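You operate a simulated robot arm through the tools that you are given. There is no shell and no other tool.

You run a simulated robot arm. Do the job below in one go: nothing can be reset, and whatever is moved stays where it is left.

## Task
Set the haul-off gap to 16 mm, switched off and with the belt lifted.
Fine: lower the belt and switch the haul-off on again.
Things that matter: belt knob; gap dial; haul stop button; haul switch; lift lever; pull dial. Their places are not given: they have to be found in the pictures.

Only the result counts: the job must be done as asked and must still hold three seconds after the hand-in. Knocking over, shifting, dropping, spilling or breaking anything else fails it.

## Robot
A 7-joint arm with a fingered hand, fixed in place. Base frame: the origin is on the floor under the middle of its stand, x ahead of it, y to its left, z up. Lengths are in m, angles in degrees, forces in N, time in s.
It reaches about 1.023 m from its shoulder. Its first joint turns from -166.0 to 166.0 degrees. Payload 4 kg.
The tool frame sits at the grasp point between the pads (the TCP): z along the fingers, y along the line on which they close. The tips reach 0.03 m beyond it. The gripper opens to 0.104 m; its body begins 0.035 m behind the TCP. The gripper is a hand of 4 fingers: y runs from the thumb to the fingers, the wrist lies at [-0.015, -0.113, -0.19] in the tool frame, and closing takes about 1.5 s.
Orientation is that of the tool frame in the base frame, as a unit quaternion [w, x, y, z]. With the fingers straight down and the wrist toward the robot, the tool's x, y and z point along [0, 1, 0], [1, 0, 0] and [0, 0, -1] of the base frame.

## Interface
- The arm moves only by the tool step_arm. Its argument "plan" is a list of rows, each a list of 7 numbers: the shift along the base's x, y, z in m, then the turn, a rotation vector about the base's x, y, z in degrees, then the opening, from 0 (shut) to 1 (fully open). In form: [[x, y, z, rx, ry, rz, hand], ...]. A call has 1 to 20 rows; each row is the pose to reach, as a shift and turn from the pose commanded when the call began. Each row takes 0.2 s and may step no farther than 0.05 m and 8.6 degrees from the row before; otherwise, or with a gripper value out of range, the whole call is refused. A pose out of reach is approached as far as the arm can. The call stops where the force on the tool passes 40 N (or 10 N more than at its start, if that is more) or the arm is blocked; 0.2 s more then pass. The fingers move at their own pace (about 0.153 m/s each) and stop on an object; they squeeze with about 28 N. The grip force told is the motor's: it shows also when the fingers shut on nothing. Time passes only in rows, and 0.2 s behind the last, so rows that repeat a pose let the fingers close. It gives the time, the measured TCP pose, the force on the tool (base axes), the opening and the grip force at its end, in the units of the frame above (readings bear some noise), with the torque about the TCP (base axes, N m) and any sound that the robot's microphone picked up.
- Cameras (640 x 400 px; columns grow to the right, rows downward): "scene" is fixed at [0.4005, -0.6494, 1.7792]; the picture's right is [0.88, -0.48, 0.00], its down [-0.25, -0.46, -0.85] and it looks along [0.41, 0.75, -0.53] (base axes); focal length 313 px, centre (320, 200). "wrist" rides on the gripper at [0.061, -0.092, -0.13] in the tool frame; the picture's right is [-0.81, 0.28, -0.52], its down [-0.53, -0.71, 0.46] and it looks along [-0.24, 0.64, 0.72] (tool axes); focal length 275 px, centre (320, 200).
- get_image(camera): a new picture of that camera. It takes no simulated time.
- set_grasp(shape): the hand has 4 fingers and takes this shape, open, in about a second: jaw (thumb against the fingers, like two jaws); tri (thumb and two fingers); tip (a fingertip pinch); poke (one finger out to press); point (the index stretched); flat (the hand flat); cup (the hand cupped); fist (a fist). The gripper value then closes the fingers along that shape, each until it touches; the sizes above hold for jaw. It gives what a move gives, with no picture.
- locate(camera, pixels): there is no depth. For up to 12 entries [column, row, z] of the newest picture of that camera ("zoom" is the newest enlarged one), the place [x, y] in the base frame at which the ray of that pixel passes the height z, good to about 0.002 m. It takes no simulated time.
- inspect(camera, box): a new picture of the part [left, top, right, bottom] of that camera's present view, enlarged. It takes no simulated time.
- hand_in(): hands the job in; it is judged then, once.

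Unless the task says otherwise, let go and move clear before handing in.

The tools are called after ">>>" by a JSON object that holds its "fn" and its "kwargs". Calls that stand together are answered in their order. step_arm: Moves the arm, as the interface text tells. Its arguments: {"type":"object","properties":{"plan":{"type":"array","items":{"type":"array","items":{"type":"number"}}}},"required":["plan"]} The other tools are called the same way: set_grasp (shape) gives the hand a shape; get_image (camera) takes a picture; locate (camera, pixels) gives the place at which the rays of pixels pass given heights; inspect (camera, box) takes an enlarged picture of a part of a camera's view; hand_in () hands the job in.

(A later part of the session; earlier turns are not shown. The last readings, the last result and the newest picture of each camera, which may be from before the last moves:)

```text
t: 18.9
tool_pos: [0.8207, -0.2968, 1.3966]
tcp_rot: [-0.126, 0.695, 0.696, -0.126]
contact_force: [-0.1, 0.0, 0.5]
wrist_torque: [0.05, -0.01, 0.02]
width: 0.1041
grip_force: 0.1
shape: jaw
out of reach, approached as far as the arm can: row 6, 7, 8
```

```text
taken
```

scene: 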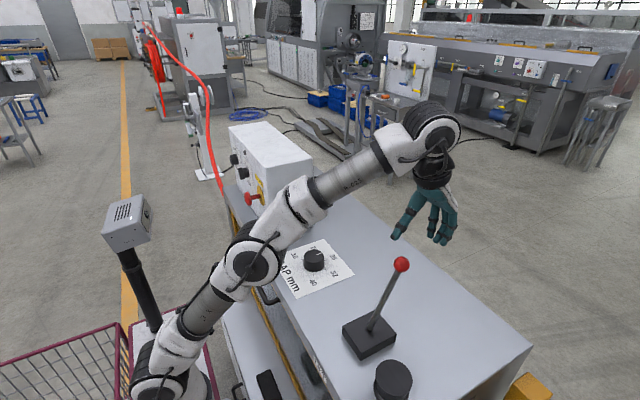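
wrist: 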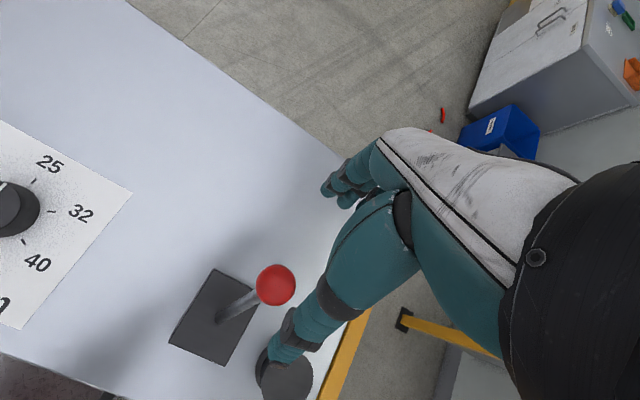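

The ball sits at wrist (276,285), right on the tool axis (predicted (275,280)). I'll descend along the lever axis so the ball lies at the TCP, then close on it.

>>> {"fn": "step_arm", "kwargs": {"plan": [[-0.0105, 0, -0.0276, 0, 0, 0, 1], [-0.021, 0, -0.0552, 0, 0, 0, 1], [-0.0315, 0, -0.0828, 0, 0, 0, 1]]}}

>>> {"fn": "get_image", "kwargs": {"camera": "wrist"}}

>>> {"fn": "inspect", "kwargs": {"camera": "scene", "box": [330, 180, 480, 360]}}

```text
t: 19.7
tool_pos: [0.7882, -0.2989, 1.3165]
tcp_rot: [-0.127, 0.695, 0.696, -0.126]
contact_force: [1.1, -0.2, -0.3]
wrist_torque: [-0.03, 0.04, 0.02]
width: 0.1041
grip_force: 0.0
shape: jaw
```

```text
taken
```

wrist: 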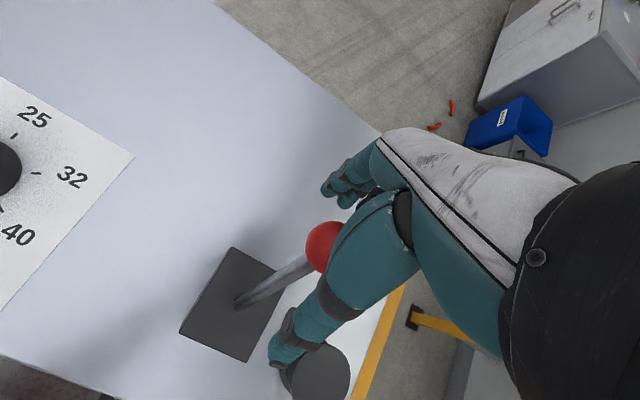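

```text
2.22 times, centred on (405, 270) of scene
```

zoom: 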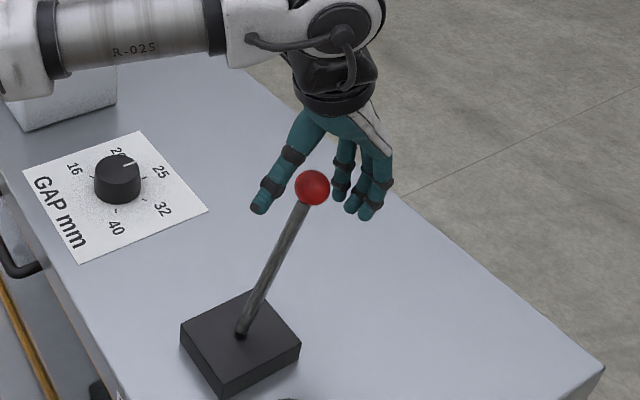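

The ball is between thumb and fingers. I'll close the hand on it, holding the pose.

>>> {"fn": "step_arm", "kwargs": {"plan": [[0, 0, 0, 0, 0, 0, 0.7], [0, 0, 0, 0, 0, 0, 0.5], [0, 0, 0, 0, 0, 0, 0.35], [0, 0, 0, 0, 0, 0, 0.25], [0, 0, 0, 0, 0, 0, 0.2], [0, 0, 0, 0, 0, 0, 0.2], [0, 0, 0, 0, 0, 0, 0.2], [0, 0, 0, 0, 0, 0, 0.2]]}}

>>> {"fn": "inspect", "kwargs": {"camera": "scene", "box": [330, 180, 480, 360]}}

```text
t: 21.5
tool_pos: [0.7876, -0.2972, 1.3169]
tcp_rot: [-0.126, 0.696, 0.696, -0.126]
contact_force: [0.9, 0.0, -0.3]
wrist_torque: [0.02, -0.02, 0.01]
width: 0.0215
grip_force: 0.0
shape: jaw
```

```text
2.22 times, centred on (405, 270) of scene
```

zoom: 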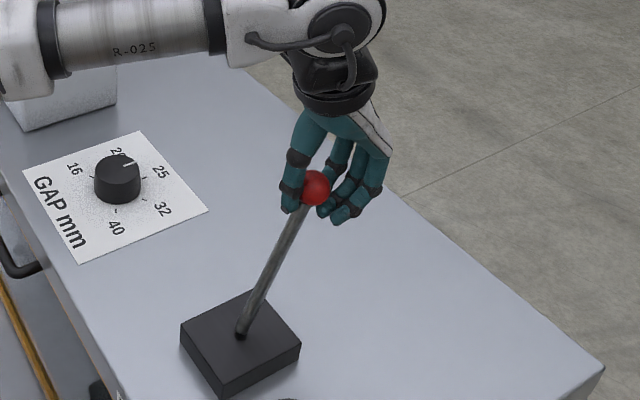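

The width reads 0.0215 with no grip force, so the fingers may be closed around the stick below the ball or beside it. I'll zoom in to see.

>>> {"fn": "inspect", "kwargs": {"camera": "scene", "box": [375, 225, 435, 290]}}

>>> {"fn": "inspect", "kwargs": {"camera": "wrist", "box": [220, 150, 420, 350]}}

```text
6.15 times, centred on (405, 258) of scene
```

zoom: 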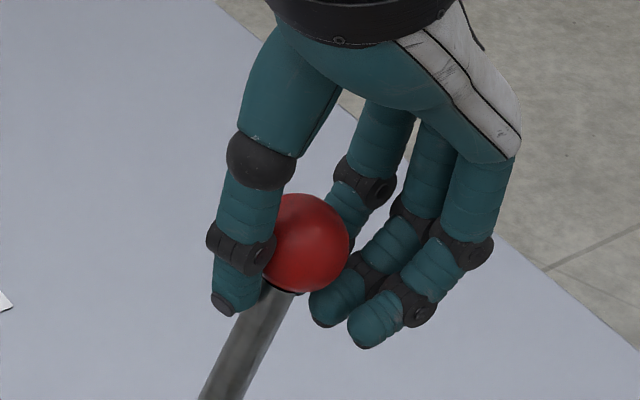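

```text
2.00 times, centred on (320, 250) of wrist
```

zoom: 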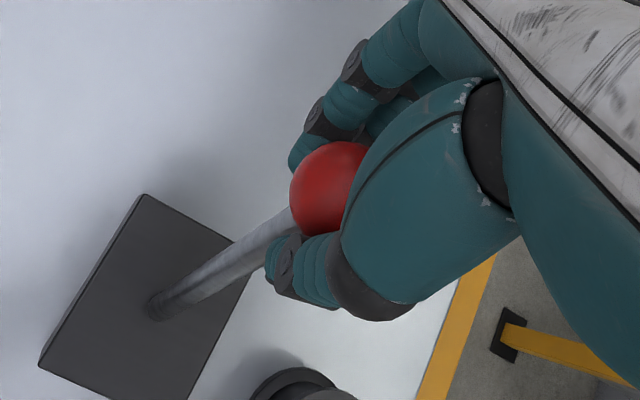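

The ball is caged between thumb (left) and fingers (right). I'll close slightly more to get a light hold before pulling.

>>> {"fn": "step_arm", "kwargs": {"plan": [[0, 0, 0, 0, 0, 0, 0.12], [0, 0, 0, 0, 0, 0, 0.06], [0, 0, 0, 0, 0, 0, 0.0], [0, 0, 0, 0, 0, 0, 0.0], [0, 0, 0, 0, 0, 0, 0.0]]}}

>>> {"fn": "inspect", "kwargs": {"camera": "scene", "box": [375, 225, 435, 290]}}

```text
t: 22.7
tool_pos: [0.7874, -0.2976, 1.3158]
tcp_rot: [-0.127, 0.696, 0.696, -0.127]
contact_force: [-19.7, 2.7, -15.4]
wrist_torque: [0.05, -0.1, -0.04]
width: 0.0135
grip_force: 28.2
shape: jaw
```

```text
6.15 times, centred on (405, 258) of scene
```

zoom: 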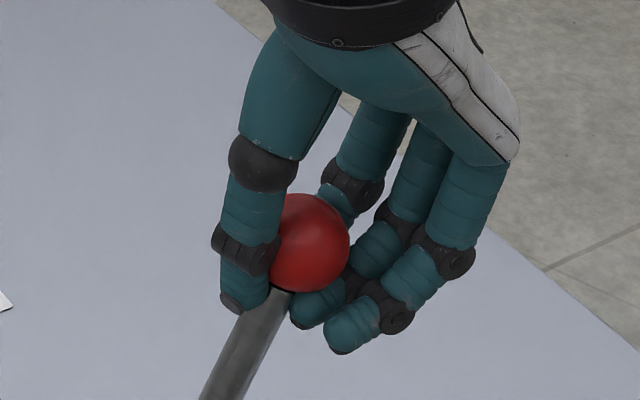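

The hold is firm (28 N). Now I'll pull the lever toward the robot along its arc, tilting the hand with it, from +20.6° to -20.6°.

>>> {"fn": "step_arm", "kwargs": {"plan": [[-0.0174, 0, 0.0056, 0, -5.6, 0, 0], [-0.0333, 0, 0.0092, 0, -10.6, 0, 0], [-0.0495, 0, 0.0113, 0, -15.6, 0, 0], [-0.0658, 0, 0.012, 0, -20.6, 0, 0], [-0.0821, 0, 0.0113, 0, -25.6, 0, 0], [-0.0983, 0, 0.0092, 0, -30.6, 0, 0], [-0.1142, 0, 0.0056, 0, -35.6, 0, 0], [-0.1316, 0, 0, 0, -41.2, 0, 0]]}}

>>> {"fn": "get_image", "kwargs": {"camera": "scene"}}

```text
t: 24.5
tool_pos: [0.6549, -0.3002, 1.3159]
tcp_rot: [0.127, 0.696, 0.696, 0.127]
contact_force: [0.2, 6.9, 1.3]
wrist_torque: [0.02, -0.24, 0.06]
width: 0.0149
grip_force: 28.7
shape: jaw
```

```text
taken
```

scene: 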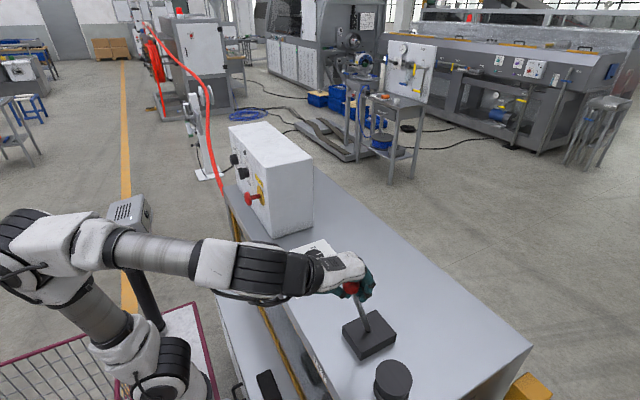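

The lever followed to about -20.6° with almost no force, so I can't tell yet whether that is the end stop. I'll nudge a few degrees further to feel for it.

>>> {"fn": "step_arm", "kwargs": {"plan": [[-0.0066, 0, -0.0026, 0, -2.2, 0, 0], [-0.0132, 0, -0.0055, 0, -4.4, 0, 0]]}}

>>> {"fn": "inspect", "kwargs": {"camera": "scene", "box": [300, 230, 440, 380]}}

```text
t: 25.1
tool_pos: [0.6423, -0.2995, 1.3094]
tcp_rot: [0.154, 0.691, 0.69, 0.152]
contact_force: [0.7, 7.3, -3.2]
wrist_torque: [0.01, -0.25, 0.05]
width: 0.0147
grip_force: 28.3
shape: jaw
```

```text
2.67 times, centred on (370, 305) of scene
```

zoom: 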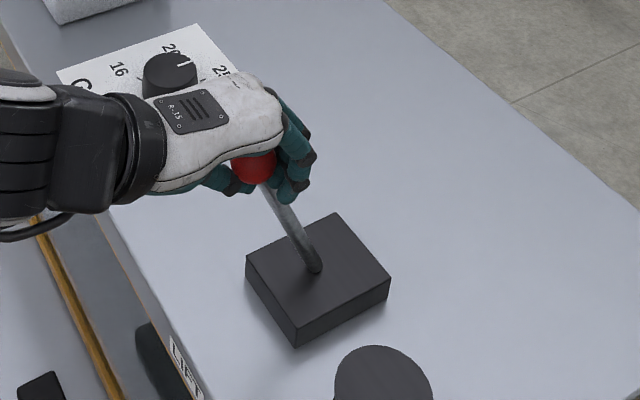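

No stop felt yet at about -25°. I'll continue in small steps until resistance appears.

>>> {"fn": "step_arm", "kwargs": {"plan": [[-0.0073, 0, -0.0037, 0, -2.5, 0, 0], [-0.0145, 0, -0.0076, 0, -5, 0, 0], [-0.0215, 0, -0.0118, 0, -7.5, 0, 0]]}}

>>> {"fn": "inspect", "kwargs": {"camera": "scene", "box": [300, 230, 440, 380]}}

```text
t: 25.9
tool_pos: [0.6221, -0.3, 1.2989]
tcp_rot: [0.199, 0.679, 0.679, 0.198]
contact_force: [15.5, 5.7, 4.1]
wrist_torque: [-0.03, -0.24, 0.05]
width: 0.0145
grip_force: 27.2
shape: jaw
```

```text
2.67 times, centred on (370, 305) of scene
```

zoom: 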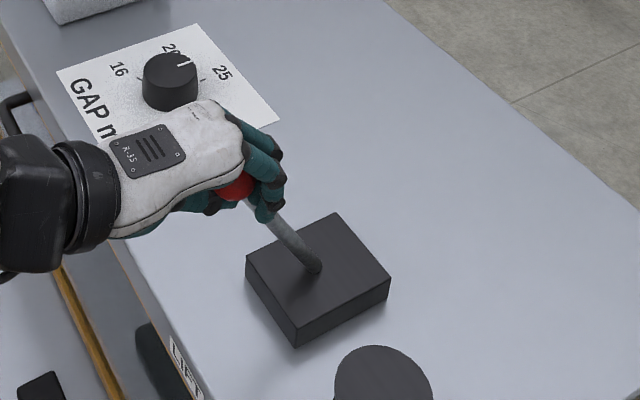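

Force in x rose to 15.5 N at about -32°, suggesting the end stop. A small further nudge will confirm it.

>>> {"fn": "step_arm", "kwargs": {"plan": [[-0.005, 0, -0.003, 0, -1.5, 0, 0]]}}

```text
t: 26.3
tool_pos: [0.617, -0.2996, 1.2961]
tcp_rot: [0.207, 0.676, 0.676, 0.207]
contact_force: [31.4, 4.2, 9.1]
wrist_torque: [-0.14, -0.18, -0.02]
width: 0.0146
grip_force: 28.4
shape: jaw
```

The force climbed to 31 N, so this is the end stop (lever ≈ -31°). I'll relax, open the hand and withdraw along the tool axis, then check that the lever stays.

>>> {"fn": "step_arm", "kwargs": {"plan": [[0.005, 0, 0.003, 0, 1.5, 0, 0], [0.005, 0, 0.003, 0, 1.5, 0, 0.3], [0.005, 0, 0.003, 0, 1.5, 0, 0.6], [0.005, 0, 0.003, 0, 1.5, 0, 1], [0.005, 0, 0.003, 0, 1.5, 0, 1], [0.005, 0, 0.003, 0, 1.5, 0, 1], [0.005, 0, 0.003, 0, 1.5, 0, 1]]}}

>>> {"fn": "inspect", "kwargs": {"camera": "scene", "box": [300, 230, 440, 380]}}

>>> {"fn": "get_image", "kwargs": {"camera": "wrist"}}

```text
t: 27.9
tool_pos: [0.6201, -0.2992, 1.2988]
tcp_rot: [0.199, 0.679, 0.678, 0.198]
contact_force: [1.5, -0.5, 0.1]
wrist_torque: [0.02, -0.02, 0.0]
width: 0.1038
grip_force: 0.1
shape: jaw
```

```text
2.67 times, centred on (370, 305) of scene
```

zoom: 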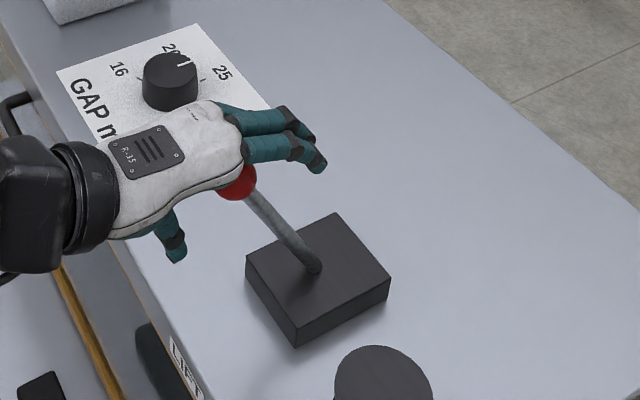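

```text
taken
```

wrist: 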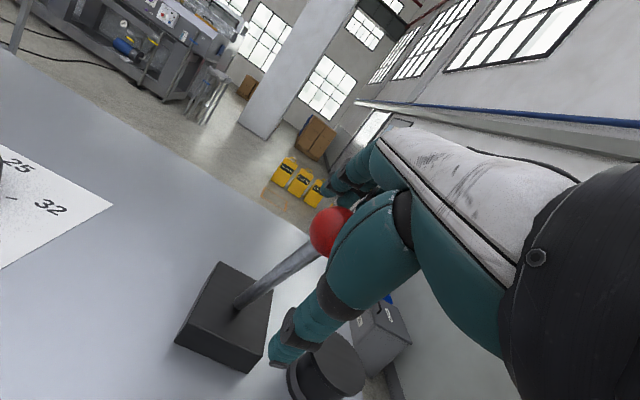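

The lever stays at the near end after release. I'll withdraw along the finger axis, straighten the hand, and move above the gap dial.

>>> {"fn": "step_arm", "kwargs": {"plan": [[-0.018, 0, 0.028, 0, 0, 0, 1], [-0.036, 0, 0.056, 0, 0, 0, 1], [-0.054, 0, 0.084, 0, 0, 0, 1], [-0.05, 0, 0.125, 0, 8, 0, 1], [-0.04, 0, 0.15, 0, 16, 0, 1], [-0.02, 0.02, 0.17, 0, 24, 0, 1], [0, 0.05, 0.18, 0, 32.5, 0, 1], [0.02, 0.09, 0.18, 0, 32.5, 0, 1], [0.04, 0.13, 0.18, 0, 32.5, 0, 1], [0.06, 0.17, 0.17, 0, 32.5, 0, 1], [0.08, 0.21, 0.16, 0, 32.5, 0, 1], [0.0993, 0.25, 0.14, 0, 32.5, 0, 1], [0.0993, 0.2788, 0.11, 0, 32.5, 0, 1]]}}

>>> {"fn": "get_image", "kwargs": {"camera": "scene"}}

>>> {"fn": "get_image", "kwargs": {"camera": "wrist"}}

```text
t: 30.7
tool_pos: [0.72, -0.02, 1.4073]
tcp_rot: [0.0, 0.707, 0.707, 0.0]
contact_force: [0.2, -0.5, 0.5]
wrist_torque: [-0.02, -0.03, 0.0]
width: 0.1039
grip_force: 0.0
shape: jaw
```

```text
taken
```

scene: 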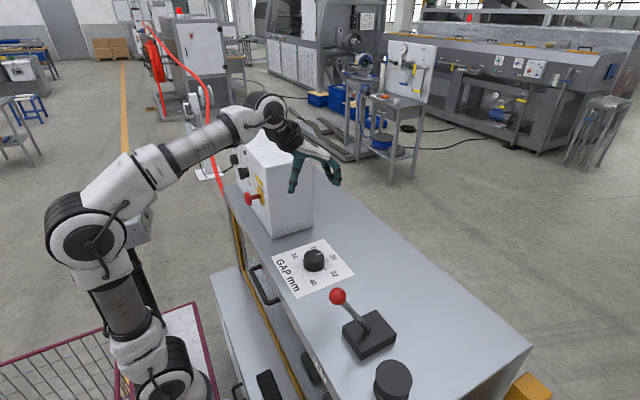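

```text
taken
```

wrist: 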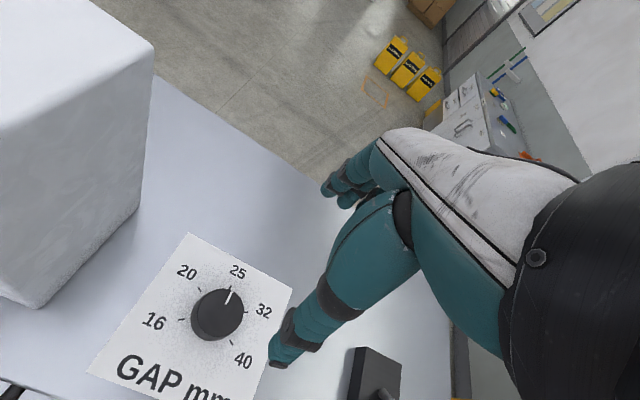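

The lever remains in its new position (ball at scene (338,296)). I'll zoom on the dial in both views to fix its centre and top height.

>>> {"fn": "inspect", "kwargs": {"camera": "wrist", "box": [140, 240, 300, 380]}}

>>> {"fn": "inspect", "kwargs": {"camera": "scene", "box": [280, 235, 350, 295]}}

```text
2.86 times, centred on (220, 310) of wrist
```

zoom: 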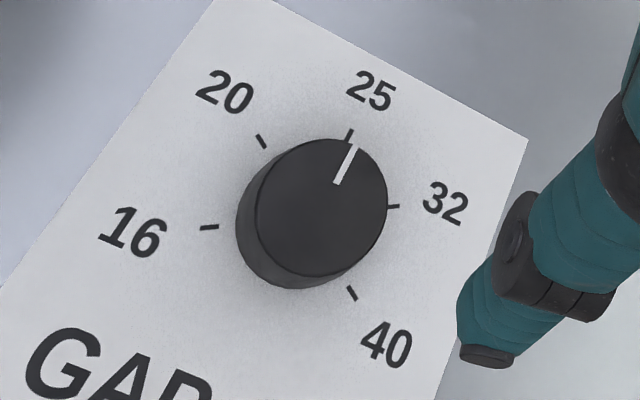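

```text
6.67 times, centred on (315, 265) of scene
```

zoom: 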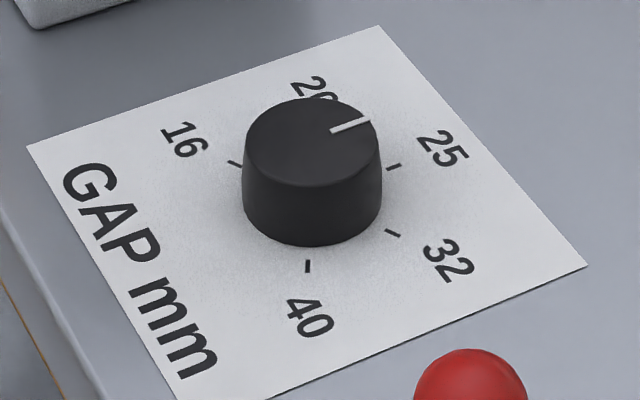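

>>> {"fn": "locate", "kwargs": {"camera": "wrist", "pixels": [[181.15, 319.45, 1.112], [199.7, 289.35, 1.112], [230.15, 286.9, 1.112], [245.55, 312.1, 1.112], [231.2, 342.55, 1.112], [220.7, 312.45, 1.14], [220.7, 312.45, 1.15], [220.7, 312.45, 1.16], [225.95, 304.05, 1.15], [231.55, 291.45, 1.15]]}}

>>> {"fn": "locate", "kwargs": {"camera": "scene", "pixels": [[313.8, 256.3, 1.14], [313.8, 256.3, 1.15], [313.8, 256.3, 1.16], [316.65, 254.5, 1.15], [322.5, 252.85, 1.15]]}}

```text
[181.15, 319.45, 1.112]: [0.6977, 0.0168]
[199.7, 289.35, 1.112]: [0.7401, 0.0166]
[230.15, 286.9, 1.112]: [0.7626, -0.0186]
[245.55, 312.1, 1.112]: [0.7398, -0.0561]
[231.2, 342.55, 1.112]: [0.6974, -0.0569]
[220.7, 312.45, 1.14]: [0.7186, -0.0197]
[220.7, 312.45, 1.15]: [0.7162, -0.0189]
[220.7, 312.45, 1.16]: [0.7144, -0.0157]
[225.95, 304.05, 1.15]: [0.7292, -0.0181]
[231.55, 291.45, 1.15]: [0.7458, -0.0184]
```

```text
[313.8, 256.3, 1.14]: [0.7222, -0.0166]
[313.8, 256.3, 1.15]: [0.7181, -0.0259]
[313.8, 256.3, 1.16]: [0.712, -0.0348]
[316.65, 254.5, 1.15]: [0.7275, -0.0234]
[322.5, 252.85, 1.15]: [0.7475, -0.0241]
```

The dial centre is (0.719,-0.020) with its top at z≈1.143; it still reads 25. I'll yaw the hand -56° above the dial so that one +120° turn stays centred.

>>> {"fn": "step_arm", "kwargs": {"plan": [[0, 0, 0, 0, 0, -8, 1], [0, 0, 0, 0, 0, -16, 1], [0, 0, 0, 0, 0, -24, 1], [0, 0, 0, 0, 0, -32, 1], [0, 0, 0, 0, 0, -40, 1], [0, 0, 0, 0, 0, -48, 1], [0, 0, 0, 0, 0, -56, 1]]}}

>>> {"fn": "get_image", "kwargs": {"camera": "scene"}}

>>> {"fn": "get_image", "kwargs": {"camera": "wrist"}}

```text
t: 32.3
tool_pos: [0.7191, -0.0204, 1.4098]
tcp_rot: [0.001, 0.956, 0.292, 0.001]
contact_force: [-0.7, -0.9, 0.5]
wrist_torque: [0.01, -0.02, 0.0]
width: 0.104
grip_force: 0.1
shape: jaw
```

```text
taken
```

scene: 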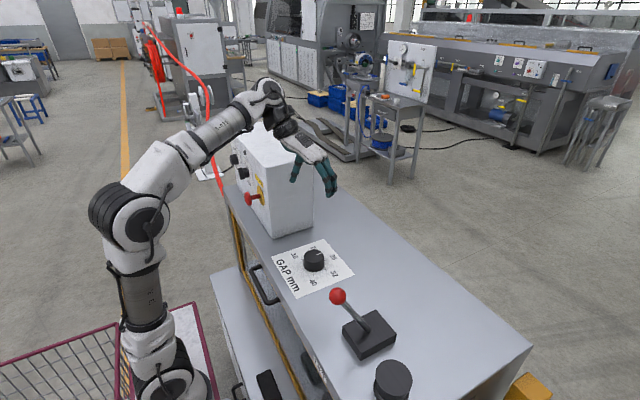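

```text
taken
```

wrist: 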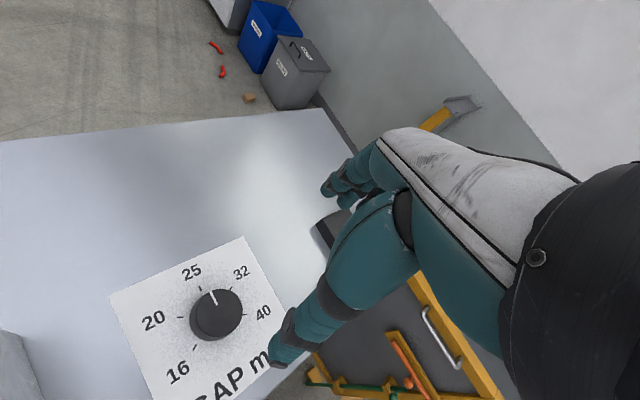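

At -56° the wrist would come rather close to the box corner when lowered, so I'll rotate back to about -24° and split the turn into two grips. Then I'll descend to just above the dial.

>>> {"fn": "step_arm", "kwargs": {"plan": [[0, 0, 0, 0, 0, 8, 1], [0, 0, 0, 0, 0, 16, 1], [0, 0, 0, 0, 0, 24, 1], [0, 0, 0, 0, 0, 32, 1], [0, 0, -0.04, 0, 0, 32, 1], [0, 0, -0.08, 0, 0, 32, 1], [0, 0, -0.12, 0, 0, 32, 1], [0, 0, -0.16, 0, 0, 32, 1], [0, 0, -0.2, 0, 0, 32, 1]]}}

>>> {"fn": "get_image", "kwargs": {"camera": "wrist"}}

>>> {"fn": "inspect", "kwargs": {"camera": "scene", "box": [250, 150, 400, 320]}}

```text
t: 34.3
tool_pos: [0.7194, -0.0212, 1.2105]
tcp_rot: [0.0, 0.839, 0.544, 0.0]
contact_force: [0.5, -0.1, 0.9]
wrist_torque: [0.02, 0.02, 0.02]
width: 0.104
grip_force: 0.1
shape: jaw
```

```text
taken
```

wrist: 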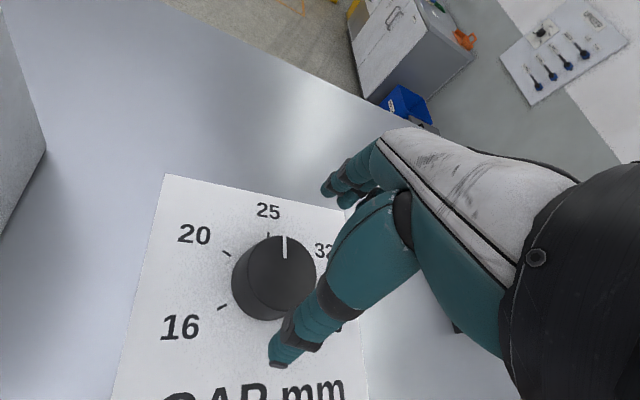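

```text
2.35 times, centred on (325, 235) of scene
```

zoom: 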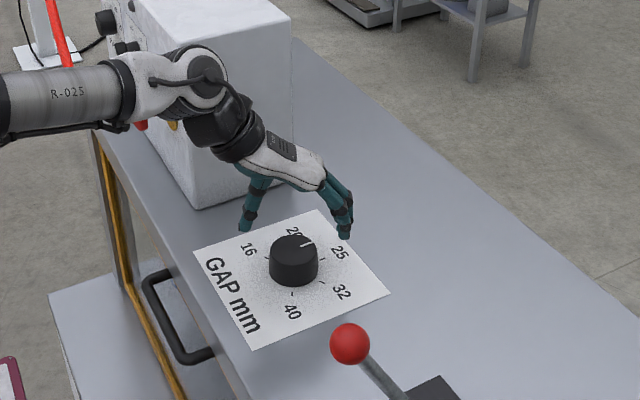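

The forearm passes near the box front; I'll check where the wrist joint (scene (276,182)) and forearm (scene (228,193)) lie relative to the stop button at (0.60,0.22,1.25).

>>> {"fn": "locate", "kwargs": {"camera": "scene", "pixels": [[276, 182, 1.35], [276, 182, 1.4], [276, 182, 1.45], [276, 182, 1.5], [228, 190, 1.35], [228, 190, 1.4], [228, 190, 1.45], [266, 168.6, 1.4], [266, 168.6, 1.45]]}}

>>> {"fn": "inspect", "kwargs": {"camera": "scene", "box": [200, 130, 320, 230]}}

```text
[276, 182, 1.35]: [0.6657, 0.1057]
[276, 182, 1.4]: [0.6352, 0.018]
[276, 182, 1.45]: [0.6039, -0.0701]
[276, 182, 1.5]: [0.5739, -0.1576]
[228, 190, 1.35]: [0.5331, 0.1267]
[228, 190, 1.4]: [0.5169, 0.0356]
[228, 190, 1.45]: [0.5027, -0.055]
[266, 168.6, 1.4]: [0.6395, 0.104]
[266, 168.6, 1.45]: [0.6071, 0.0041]
```

```text
4.00 times, centred on (260, 180) of scene
```

zoom: 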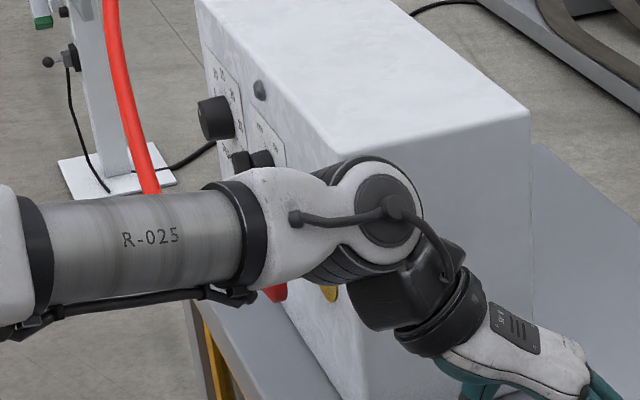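

There is comfortable clearance (forearm at y≲0.14). I'll lower the hand around the knob to TCP z≈1.155.

>>> {"fn": "step_arm", "kwargs": {"plan": [[0, 0, -0.02, 0, 0, 0, 1], [0, 0, -0.04, 0, 0, 0, 1], [0, 0, -0.054, 0, 0, 0, 1]]}}

>>> {"fn": "inspect", "kwargs": {"camera": "scene", "box": [270, 200, 360, 300]}}

>>> {"fn": "get_image", "kwargs": {"camera": "wrist"}}

```text
t: 35.1
tool_pos: [0.7208, -0.021, 1.1546]
tcp_rot: [0.0, 0.839, 0.545, 0.0]
contact_force: [0.4, 0.1, 0.2]
wrist_torque: [-0.03, -0.02, -0.02]
width: 0.1037
grip_force: 0.1
shape: jaw
```

```text
4.00 times, centred on (315, 250) of scene
```

zoom: 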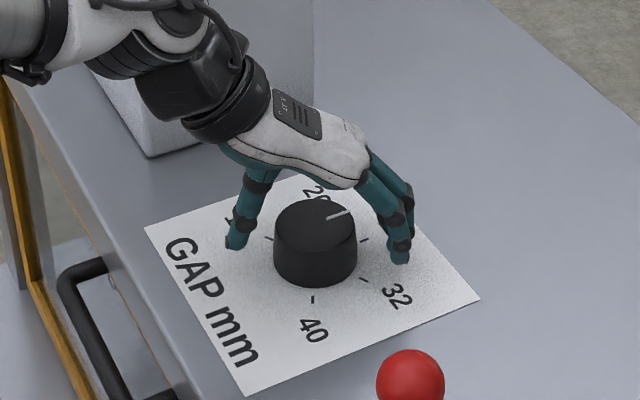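

```text
taken
```

wrist: 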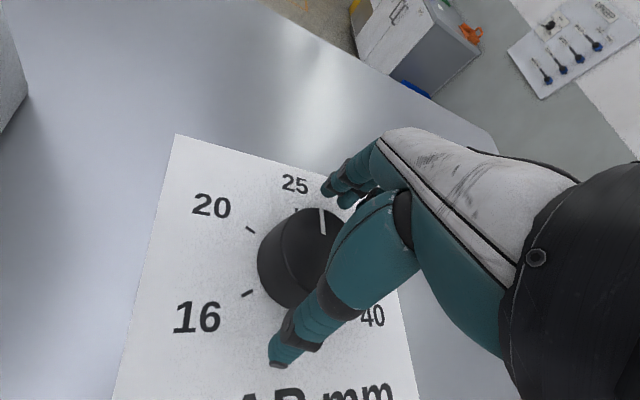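

The thumb and fingers straddle the knob (scene zoom (245,240) and (400,255)). I'll close on it.

>>> {"fn": "step_arm", "kwargs": {"plan": [[0, 0, 0, 0, 0, 0, 0.8], [0, 0, 0, 0, 0, 0, 0.65], [0, 0, 0, 0, 0, 0, 0.5], [0, 0, 0, 0, 0, 0, 0.4], [0, 0, 0, 0, 0, 0, 0.3], [0, 0, 0, 0, 0, 0, 0.3], [0, 0, 0, 0, 0, 0, 0.3]]}}

>>> {"fn": "inspect", "kwargs": {"camera": "scene", "box": [270, 200, 360, 300]}}

```text
t: 36.7
tool_pos: [0.7206, -0.0195, 1.1535]
tcp_rot: [0.0, 0.838, 0.545, -0.001]
contact_force: [-3.3, 1.9, -0.3]
wrist_torque: [0.05, 0.05, -0.03]
width: 0.0534
grip_force: 28.1
shape: jaw
```

```text
4.00 times, centred on (315, 250) of scene
```

zoom: 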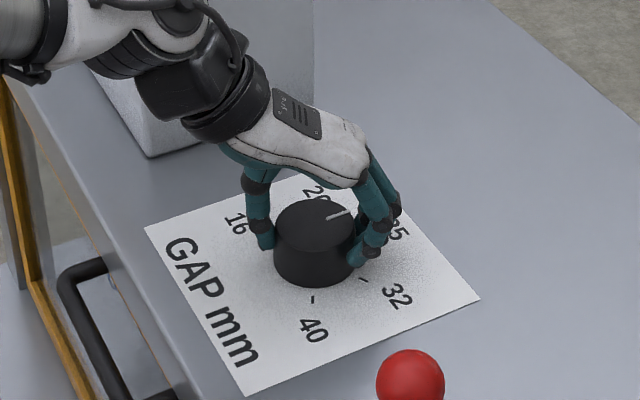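

The knob is held at 28 N with little side load. I'll turn it +90° about z in steady steps.

>>> {"fn": "step_arm", "kwargs": {"plan": [[0, 0, 0, 0, 0, 6, 0.3], [0, 0, 0, 0, 0, 12, 0.3], [0, 0, 0, 0, 0, 18, 0.3], [0, 0, 0, 0, 0, 24, 0.3], [0, 0, 0, 0, 0, 30, 0.3], [0, 0, 0, 0, 0, 36, 0.3], [0, 0, 0, 0, 0, 42, 0.3], [0, 0, 0, 0, 0, 48, 0.3], [0, 0, 0, 0, 0, 54, 0.3], [0, 0, 0, 0, 0, 60, 0.3]]}}

>>> {"fn": "inspect", "kwargs": {"camera": "scene", "box": [260, 190, 370, 310]}}

>>> {"fn": "get_image", "kwargs": {"camera": "wrist"}}

```text
t: 38.9
tool_pos: [0.719, -0.0197, 1.1547]
tcp_rot: [0.0, 0.453, 0.891, 0.001]
contact_force: [-0.2, 0.4, 4.8]
wrist_torque: [0.05, -0.05, -0.01]
width: 0.0534
grip_force: 28.1
shape: jaw
```

```text
3.33 times, centred on (315, 250) of scene
```

zoom: 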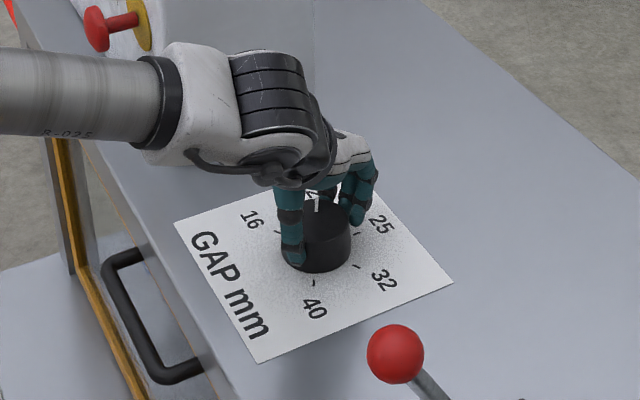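

```text
taken
```

wrist: 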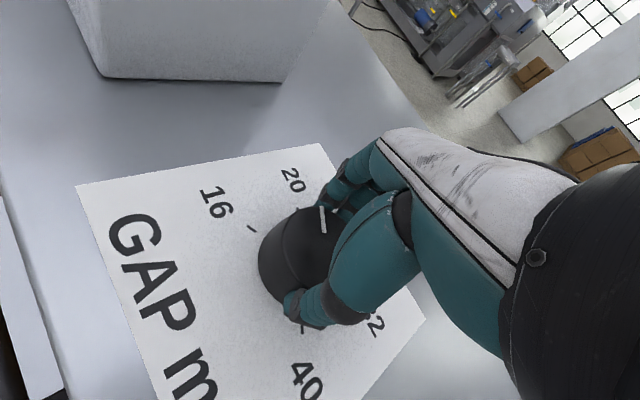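

The pointer has followed to about the 20 mark (wrist (322,218)). I'll continue another 30°.

>>> {"fn": "step_arm", "kwargs": {"plan": [[0, 0, 0, 0, 0, 6, 0.3], [0, 0, 0, 0, 0, 12, 0.3], [0, 0, 0, 0, 0, 18, 0.3], [0, 0, 0, 0, 0, 24, 0.3], [0, 0, 0, 0, 0, 30, 0.3]]}}

>>> {"fn": "inspect", "kwargs": {"camera": "scene", "box": [260, 190, 370, 310]}}

>>> {"fn": "get_image", "kwargs": {"camera": "wrist"}}

```text
t: 40.1
tool_pos: [0.7195, -0.0196, 1.1545]
tcp_rot: [0.001, 0.206, 0.978, 0.0]
contact_force: [-0.8, 0.1, 10.4]
wrist_torque: [0.07, 0.03, 0.0]
width: 0.0535
grip_force: 27.9
shape: jaw
```

```text
3.33 times, centred on (315, 250) of scene
```

zoom: 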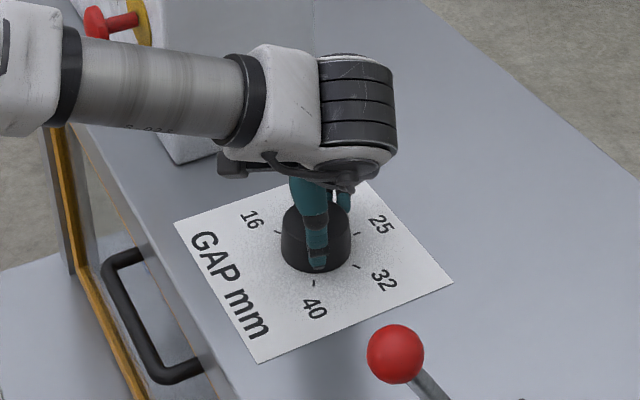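

```text
taken
```

wrist: 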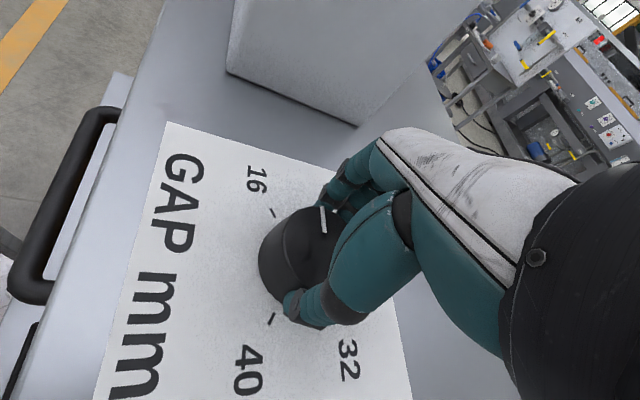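

The pointer tracks the hand (~90° now). I'll try continuing by 15° more and watch for reach limits or force.

>>> {"fn": "step_arm", "kwargs": {"plan": [[0, 0, 0.001, 0, 0, 5, 0.3], [0, 0, 0.001, 0, 0, 10, 0.3], [0, 0, 0.002, 0, 0, 15, 0.3]]}}

>>> {"fn": "get_image", "kwargs": {"camera": "scene"}}

>>> {"fn": "get_image", "kwargs": {"camera": "wrist"}}

```text
t: 40.9
tool_pos: [0.7181, -0.0205, 1.1541]
tcp_rot: [-0.001, 0.077, 0.997, -0.001]
contact_force: [-0.2, -0.5, -5.2]
wrist_torque: [0.11, 0.02, 0.02]
width: 0.0531
grip_force: 28.4
shape: jaw
```

```text
taken
```

scene: 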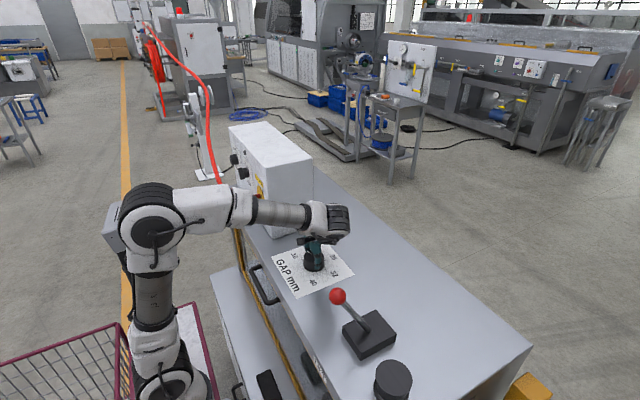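

```text
taken
```

wrist: 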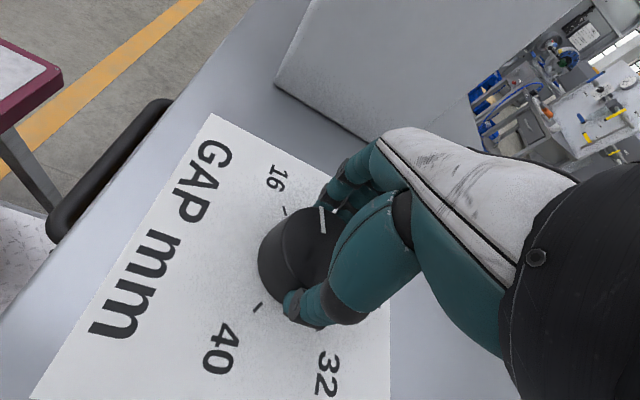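

No limits hit and the pointer still tracks the hand (about 105° now). I'll do the last 15° toward 16.

>>> {"fn": "step_arm", "kwargs": {"plan": [[0, 0, 0, 0, 0, 5, 0.3], [0, 0, 0, 0, 0, 10, 0.3], [0, 0, 0, 0, 0, 15, 0.3], [0, 0, 0, 0, 0, 15, 0.3]]}}

>>> {"fn": "inspect", "kwargs": {"camera": "wrist", "box": [220, 120, 380, 340]}}

>>> {"fn": "inspect", "kwargs": {"camera": "scene", "box": [270, 200, 360, 300]}}

```text
t: 41.9
tool_pos: [0.7204, -0.0202, 1.1554]
tcp_rot: [0.0, -0.053, 0.999, 0.0]
contact_force: [0.1, 0.3, -10.1]
wrist_torque: [0.1, 0.05, -0.03]
width: 0.053
grip_force: 27.9
shape: jaw
```

```text
1.82 times, centred on (300, 230) of wrist
```

zoom: 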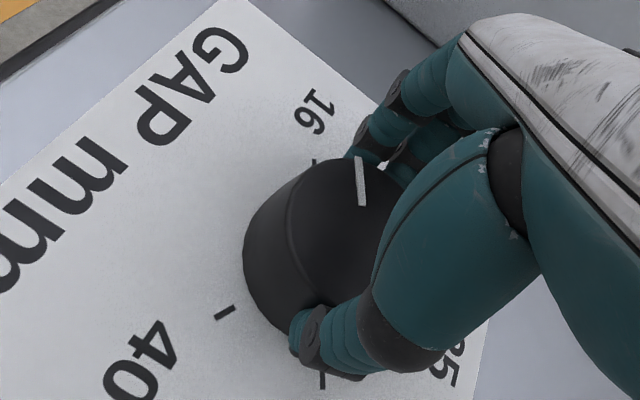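

```text
4.00 times, centred on (315, 250) of scene
```

zoom: 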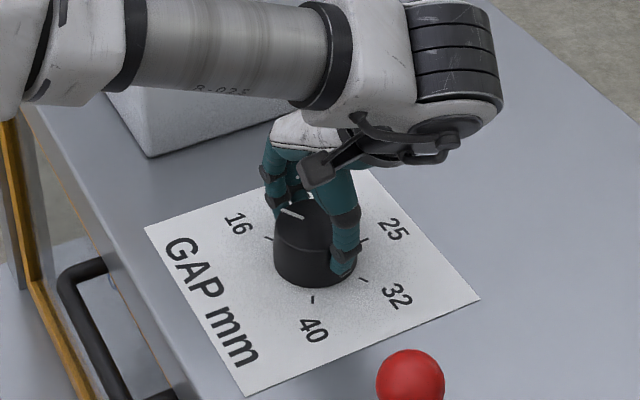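

The pointer now heads toward 16 in the scene zoom ((303,217) to (281,208)). I'll compute its angle precisely.

>>> {"fn": "locate", "kwargs": {"camera": "scene", "pixels": [[305.25, 252, 1.143], [310.75, 254.25, 1.143]]}}

>>> {"fn": "locate", "kwargs": {"camera": "wrist", "pixels": [[321.4, 207.0, 1.143], [324.2, 233, 1.143], [297, 208, 1.112]]}}

```text
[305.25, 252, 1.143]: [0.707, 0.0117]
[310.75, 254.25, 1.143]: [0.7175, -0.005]
```

```text
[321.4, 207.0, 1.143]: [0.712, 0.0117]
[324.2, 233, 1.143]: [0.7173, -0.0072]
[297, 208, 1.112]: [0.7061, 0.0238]
```

Relative to the 16 tick seen in the same wrist view the pointer looks within a few degrees. I'll release, rise, and look properly.

>>> {"fn": "step_arm", "kwargs": {"plan": [[0, 0, 0, 0, 0, 0, 0.5], [0, 0, 0, 0, 0, 0, 0.7], [0, 0, 0, 0, 0, 0, 1], [0, 0, 0, 0, 0, 0, 1], [0, 0, 0, 0, 0, 0, 1], [0, 0, 0.03, 0, 0, 0, 1], [0, 0, 0.07, 0, 0, 0, 1], [0, 0, 0.12, 0, 0, 0, 1], [0, 0, 0.17, 0, 0, 0, 1]]}}

>>> {"fn": "inspect", "kwargs": {"camera": "scene", "box": [280, 235, 350, 295]}}

>>> {"fn": "get_image", "kwargs": {"camera": "wrist"}}

```text
t: 43.9
tool_pos: [0.7201, -0.0179, 1.3258]
tcp_rot: [0.0, -0.052, 0.999, 0.0]
contact_force: [-0.7, -0.6, -0.1]
wrist_torque: [0.03, 0.0, 0.02]
width: 0.1038
grip_force: 0.1
shape: jaw
```

```text
6.67 times, centred on (315, 265) of scene
```

zoom: 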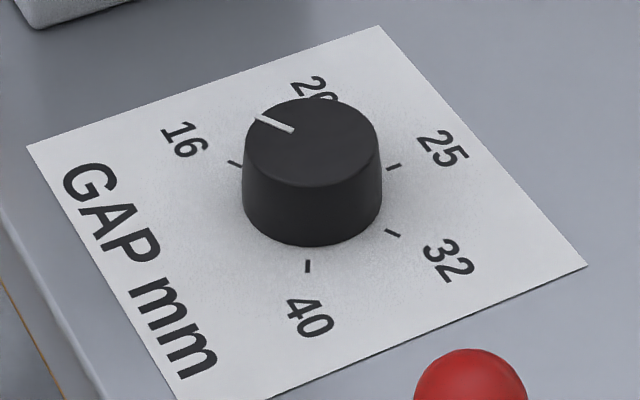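

```text
taken
```

wrist: 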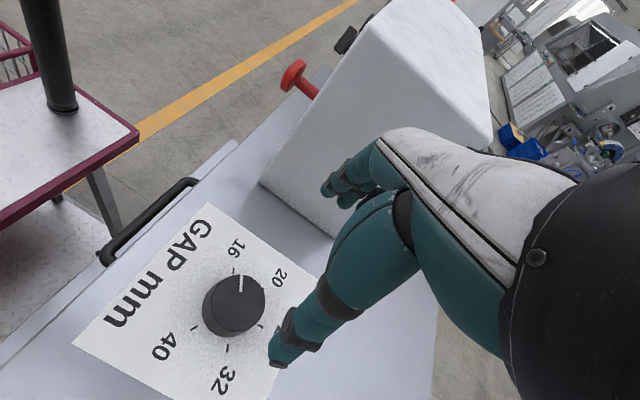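

From here the wrist view shows the dial clearly; I'll zoom in to compare the pointer with the 16 tick.

>>> {"fn": "inspect", "kwargs": {"camera": "wrist", "box": [180, 230, 300, 370]}}

```text
2.86 times, centred on (240, 300) of wrist
```

zoom: 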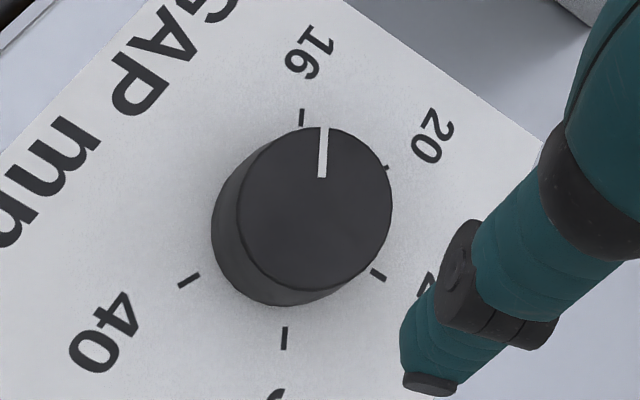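

>>> {"fn": "locate", "kwargs": {"camera": "zoom", "pixels": [[302, 117, 1.112], [386, 167, 1.112], [378, 275, 1.112], [285, 338, 1.112], [188, 280, 1.112], [322, 178, 1.143], [325, 128, 1.143], [315, 208, 1.143]]}}

>>> {"fn": "locate", "kwargs": {"camera": "scene", "pixels": [[305.4, 252.4, 1.143], [311, 254.6, 1.143], [313.8, 256.3, 1.143]]}}

```text
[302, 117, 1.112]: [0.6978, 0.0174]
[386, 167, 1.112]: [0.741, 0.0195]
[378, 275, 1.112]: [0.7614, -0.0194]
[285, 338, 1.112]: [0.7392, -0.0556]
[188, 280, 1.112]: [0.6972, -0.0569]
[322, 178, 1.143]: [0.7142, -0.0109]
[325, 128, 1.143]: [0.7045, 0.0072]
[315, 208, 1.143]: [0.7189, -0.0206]
```

```text
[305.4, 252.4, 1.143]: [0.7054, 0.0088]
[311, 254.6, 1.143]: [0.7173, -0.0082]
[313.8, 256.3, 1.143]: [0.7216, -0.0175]
```

Pointer ≈118° versus the 16 tick at ≈119.6°. I'll zoom in more tightly to measure this better before deciding on a trim.

>>> {"fn": "inspect", "kwargs": {"camera": "wrist", "box": [205, 260, 275, 330]}}

```text
5.71 times, centred on (240, 295) of wrist
```

zoom: 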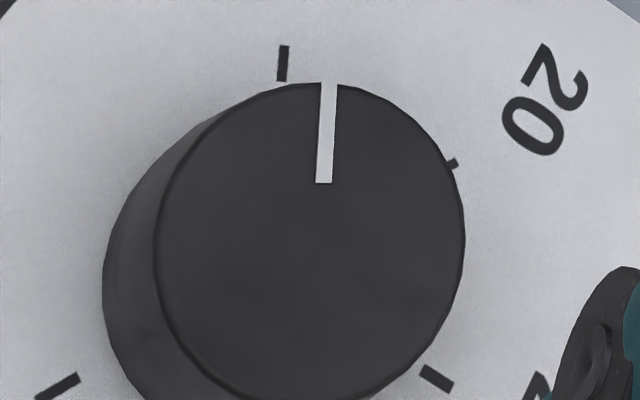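

>>> {"fn": "locate", "kwargs": {"camera": "zoom", "pixels": [[281, 81, 1.112], [285.5, 45, 1.112], [323.5, 183, 1.143], [329, 83, 1.143], [310, 245, 1.143], [423, 368, 1.112], [450, 386, 1.112], [78, 377, 1.112], [38, 395, 1.112], [154, 245, 1.143], [465, 245, 1.143]]}}

```text
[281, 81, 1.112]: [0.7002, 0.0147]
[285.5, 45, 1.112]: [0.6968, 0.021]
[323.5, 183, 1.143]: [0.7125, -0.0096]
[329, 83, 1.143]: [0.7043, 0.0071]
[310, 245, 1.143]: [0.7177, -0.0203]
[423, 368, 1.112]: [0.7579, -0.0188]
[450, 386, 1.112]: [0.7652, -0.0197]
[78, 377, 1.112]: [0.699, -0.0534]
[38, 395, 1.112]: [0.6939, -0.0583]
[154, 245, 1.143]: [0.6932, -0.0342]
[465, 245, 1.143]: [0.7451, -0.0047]
```

The pointer and 16 tick agree within measurement error (both ≈118°), so the gap is set to 16. Next I'll rotate the hand back to neutral while moving above and behind the lever.

>>> {"fn": "step_arm", "kwargs": {"plan": [[-0.005, -0.01, 0.02, 0, 0, -8, 1], [-0.015, -0.025, 0.04, 0, 0, -16, 1], [-0.03, -0.045, 0.06, 0, 0, -24, 1], [-0.045, -0.065, 0.08, 0, 0, -32, 1], [-0.06, -0.085, 0.1, 0, 0, -40, 1], [-0.075, -0.105, 0.115, 0, 0, -48, 1], [-0.09, -0.13, 0.13, 0, 0, -56, 1], [-0.105, -0.155, 0.14, 0, 0, -64, 1], [-0.12, -0.18, 0.14, 0, 0, -72, 1], [-0.135, -0.205, 0.14, 0, 0, -80, 1], [-0.15, -0.23, 0.14, 0, 0, -88, 1], [-0.165, -0.255, 0.14, 0, 0, -96, 1], [-0.1733, -0.2788, 0.14, 0, 0, -96, 1]]}}

>>> {"fn": "get_image", "kwargs": {"camera": "scene"}}

>>> {"fn": "get_image", "kwargs": {"camera": "wrist"}}

```text
t: 46.7
tool_pos: [0.5459, -0.2992, 1.4655]
tcp_rot: [0.0, 0.708, 0.707, 0.0]
contact_force: [-0.5, 0.5, -0.9]
wrist_torque: [0.0, -0.04, 0.03]
width: 0.1035
grip_force: 0.0
shape: jaw
```

```text
taken
```

scene: 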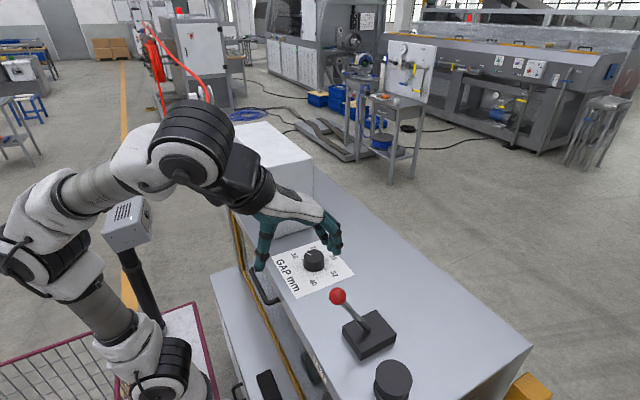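

```text
taken
```

wrist: 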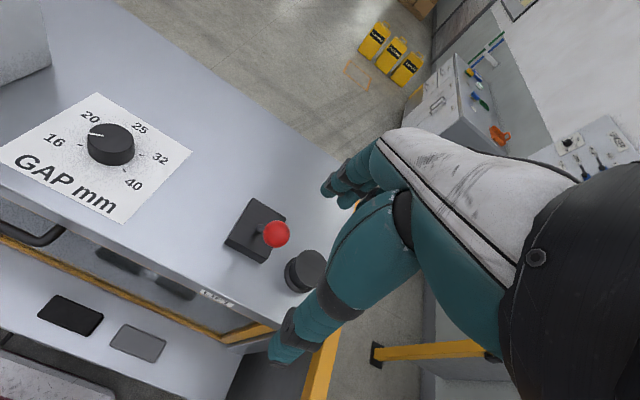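

Now triangulating the ball's present place from wrist (276,234) and scene (338,296).

>>> {"fn": "locate", "kwargs": {"camera": "wrist", "pixels": [[276, 234, 1.28], [276, 234, 1.3], [276, 234, 1.32]]}}

>>> {"fn": "locate", "kwargs": {"camera": "scene", "pixels": [[338, 296.5, 1.28], [338, 296.5, 1.3], [338, 296.5, 1.32]]}}

>>> {"fn": "inspect", "kwargs": {"camera": "wrist", "box": [60, 90, 180, 210]}}

```text
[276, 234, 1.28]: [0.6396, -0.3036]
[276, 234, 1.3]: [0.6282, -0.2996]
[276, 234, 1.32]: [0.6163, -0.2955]
```

```text
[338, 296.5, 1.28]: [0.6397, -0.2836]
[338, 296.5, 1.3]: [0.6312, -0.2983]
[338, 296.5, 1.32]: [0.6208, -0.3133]
```

```text
3.33 times, centred on (120, 150) of wrist
```

zoom: 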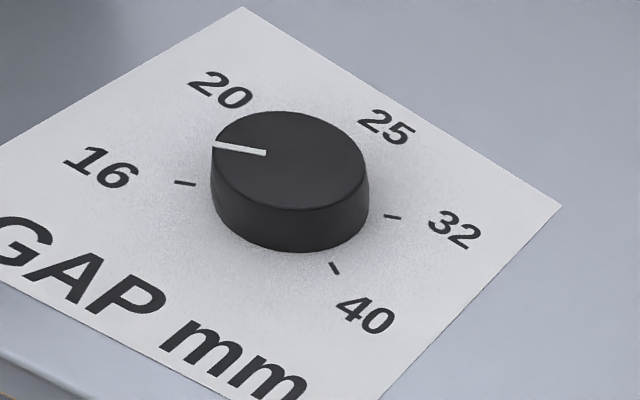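

Ball at (0.629,-0.2985,1.301). While here, I'll double-check the dial pointer from this angle too.

>>> {"fn": "locate", "kwargs": {"camera": "zoom", "pixels": [[265, 153, 1.143], [213, 145, 1.143], [185, 183, 1.112], [290, 160, 1.143], [392, 217, 1.112], [334, 268, 1.112]]}}

>>> {"fn": "step_arm", "kwargs": {"plan": [[0, 0, 0, 0, -8, 0, 1], [0, 0, -0.01, 0, -16, 0, 1], [0, 0, -0.03, 0, -24, 0, 1], [0, 0, -0.05, 0, -30, 0, 1], [0.01, 0, -0.06, 0, -30, 0, 1]]}}

>>> {"fn": "get_image", "kwargs": {"camera": "wrist"}}

>>> {"fn": "inspect", "kwargs": {"camera": "scene", "box": [260, 190, 430, 370]}}

```text
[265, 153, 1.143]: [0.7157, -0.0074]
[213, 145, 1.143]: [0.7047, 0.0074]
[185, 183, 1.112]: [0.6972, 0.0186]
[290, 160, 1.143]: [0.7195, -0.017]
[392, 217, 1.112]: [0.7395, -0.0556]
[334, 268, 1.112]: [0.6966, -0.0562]
```

```text
t: 47.9
tool_pos: [0.5555, -0.2999, 1.4052]
tcp_rot: [0.184, 0.683, 0.683, 0.183]
contact_force: [-0.4, -0.2, -0.3]
wrist_torque: [0.0, 0.0, 0.03]
width: 0.104
grip_force: 0.1
shape: jaw
```

```text
taken
```

wrist: 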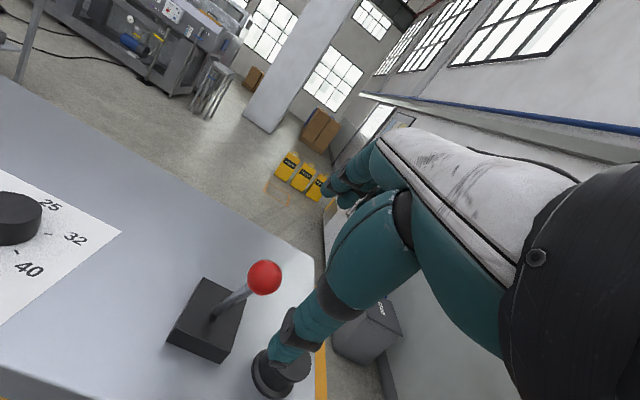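

```text
2.22 times, centred on (345, 280) of scene
```

zoom: 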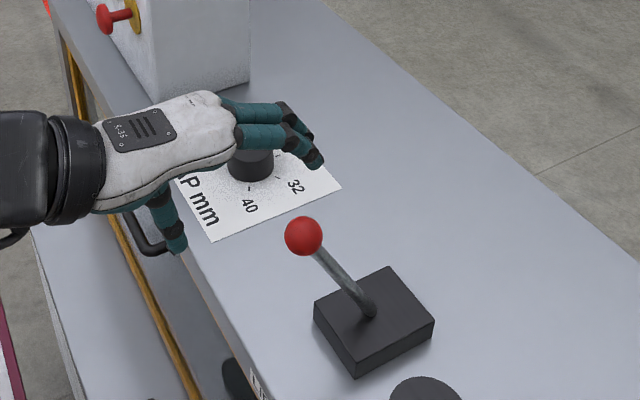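

Dial reads 16 from this angle as well (pointer ≈117–120°). Now I'll slide the hand down along its axis onto the ball and grip it again.

>>> {"fn": "step_arm", "kwargs": {"plan": [[0.0092, 0, 0.0053, 0, 0, 0, 1], [0.0252, 0, -0.0224, 0, 0, 0, 1], [0.0412, 0, -0.0501, 0, 0, 0, 1], [0.0572, 0, -0.0778, 0, 0, 0, 1], [0.0732, 0, -0.1055, 0, 0, 0, 1]]}}

>>> {"fn": "inspect", "kwargs": {"camera": "scene", "box": [290, 230, 410, 350]}}

>>> {"fn": "inspect", "kwargs": {"camera": "wrist", "box": [220, 150, 420, 350]}}

```text
t: 49.1
tool_pos: [0.6293, -0.2995, 1.2998]
tcp_rot: [0.183, 0.683, 0.683, 0.183]
contact_force: [-0.3, 0.2, -0.5]
wrist_torque: [0.0, 0.0, 0.01]
width: 0.1036
grip_force: 0.0
shape: jaw
```

```text
3.33 times, centred on (350, 290) of scene
```

zoom: 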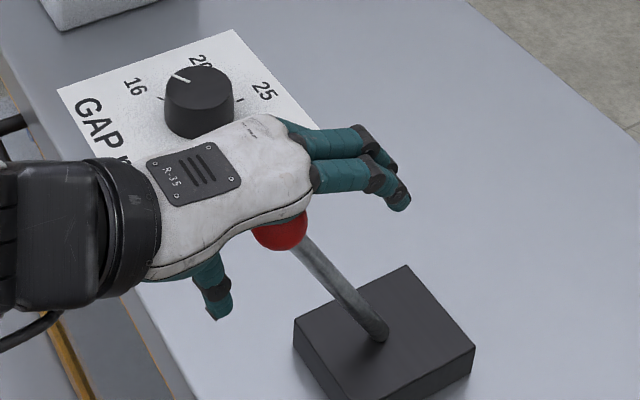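

```text
2.00 times, centred on (320, 250) of wrist
```

zoom: 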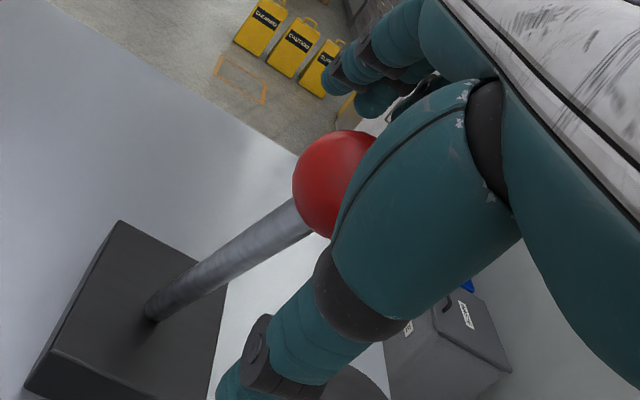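

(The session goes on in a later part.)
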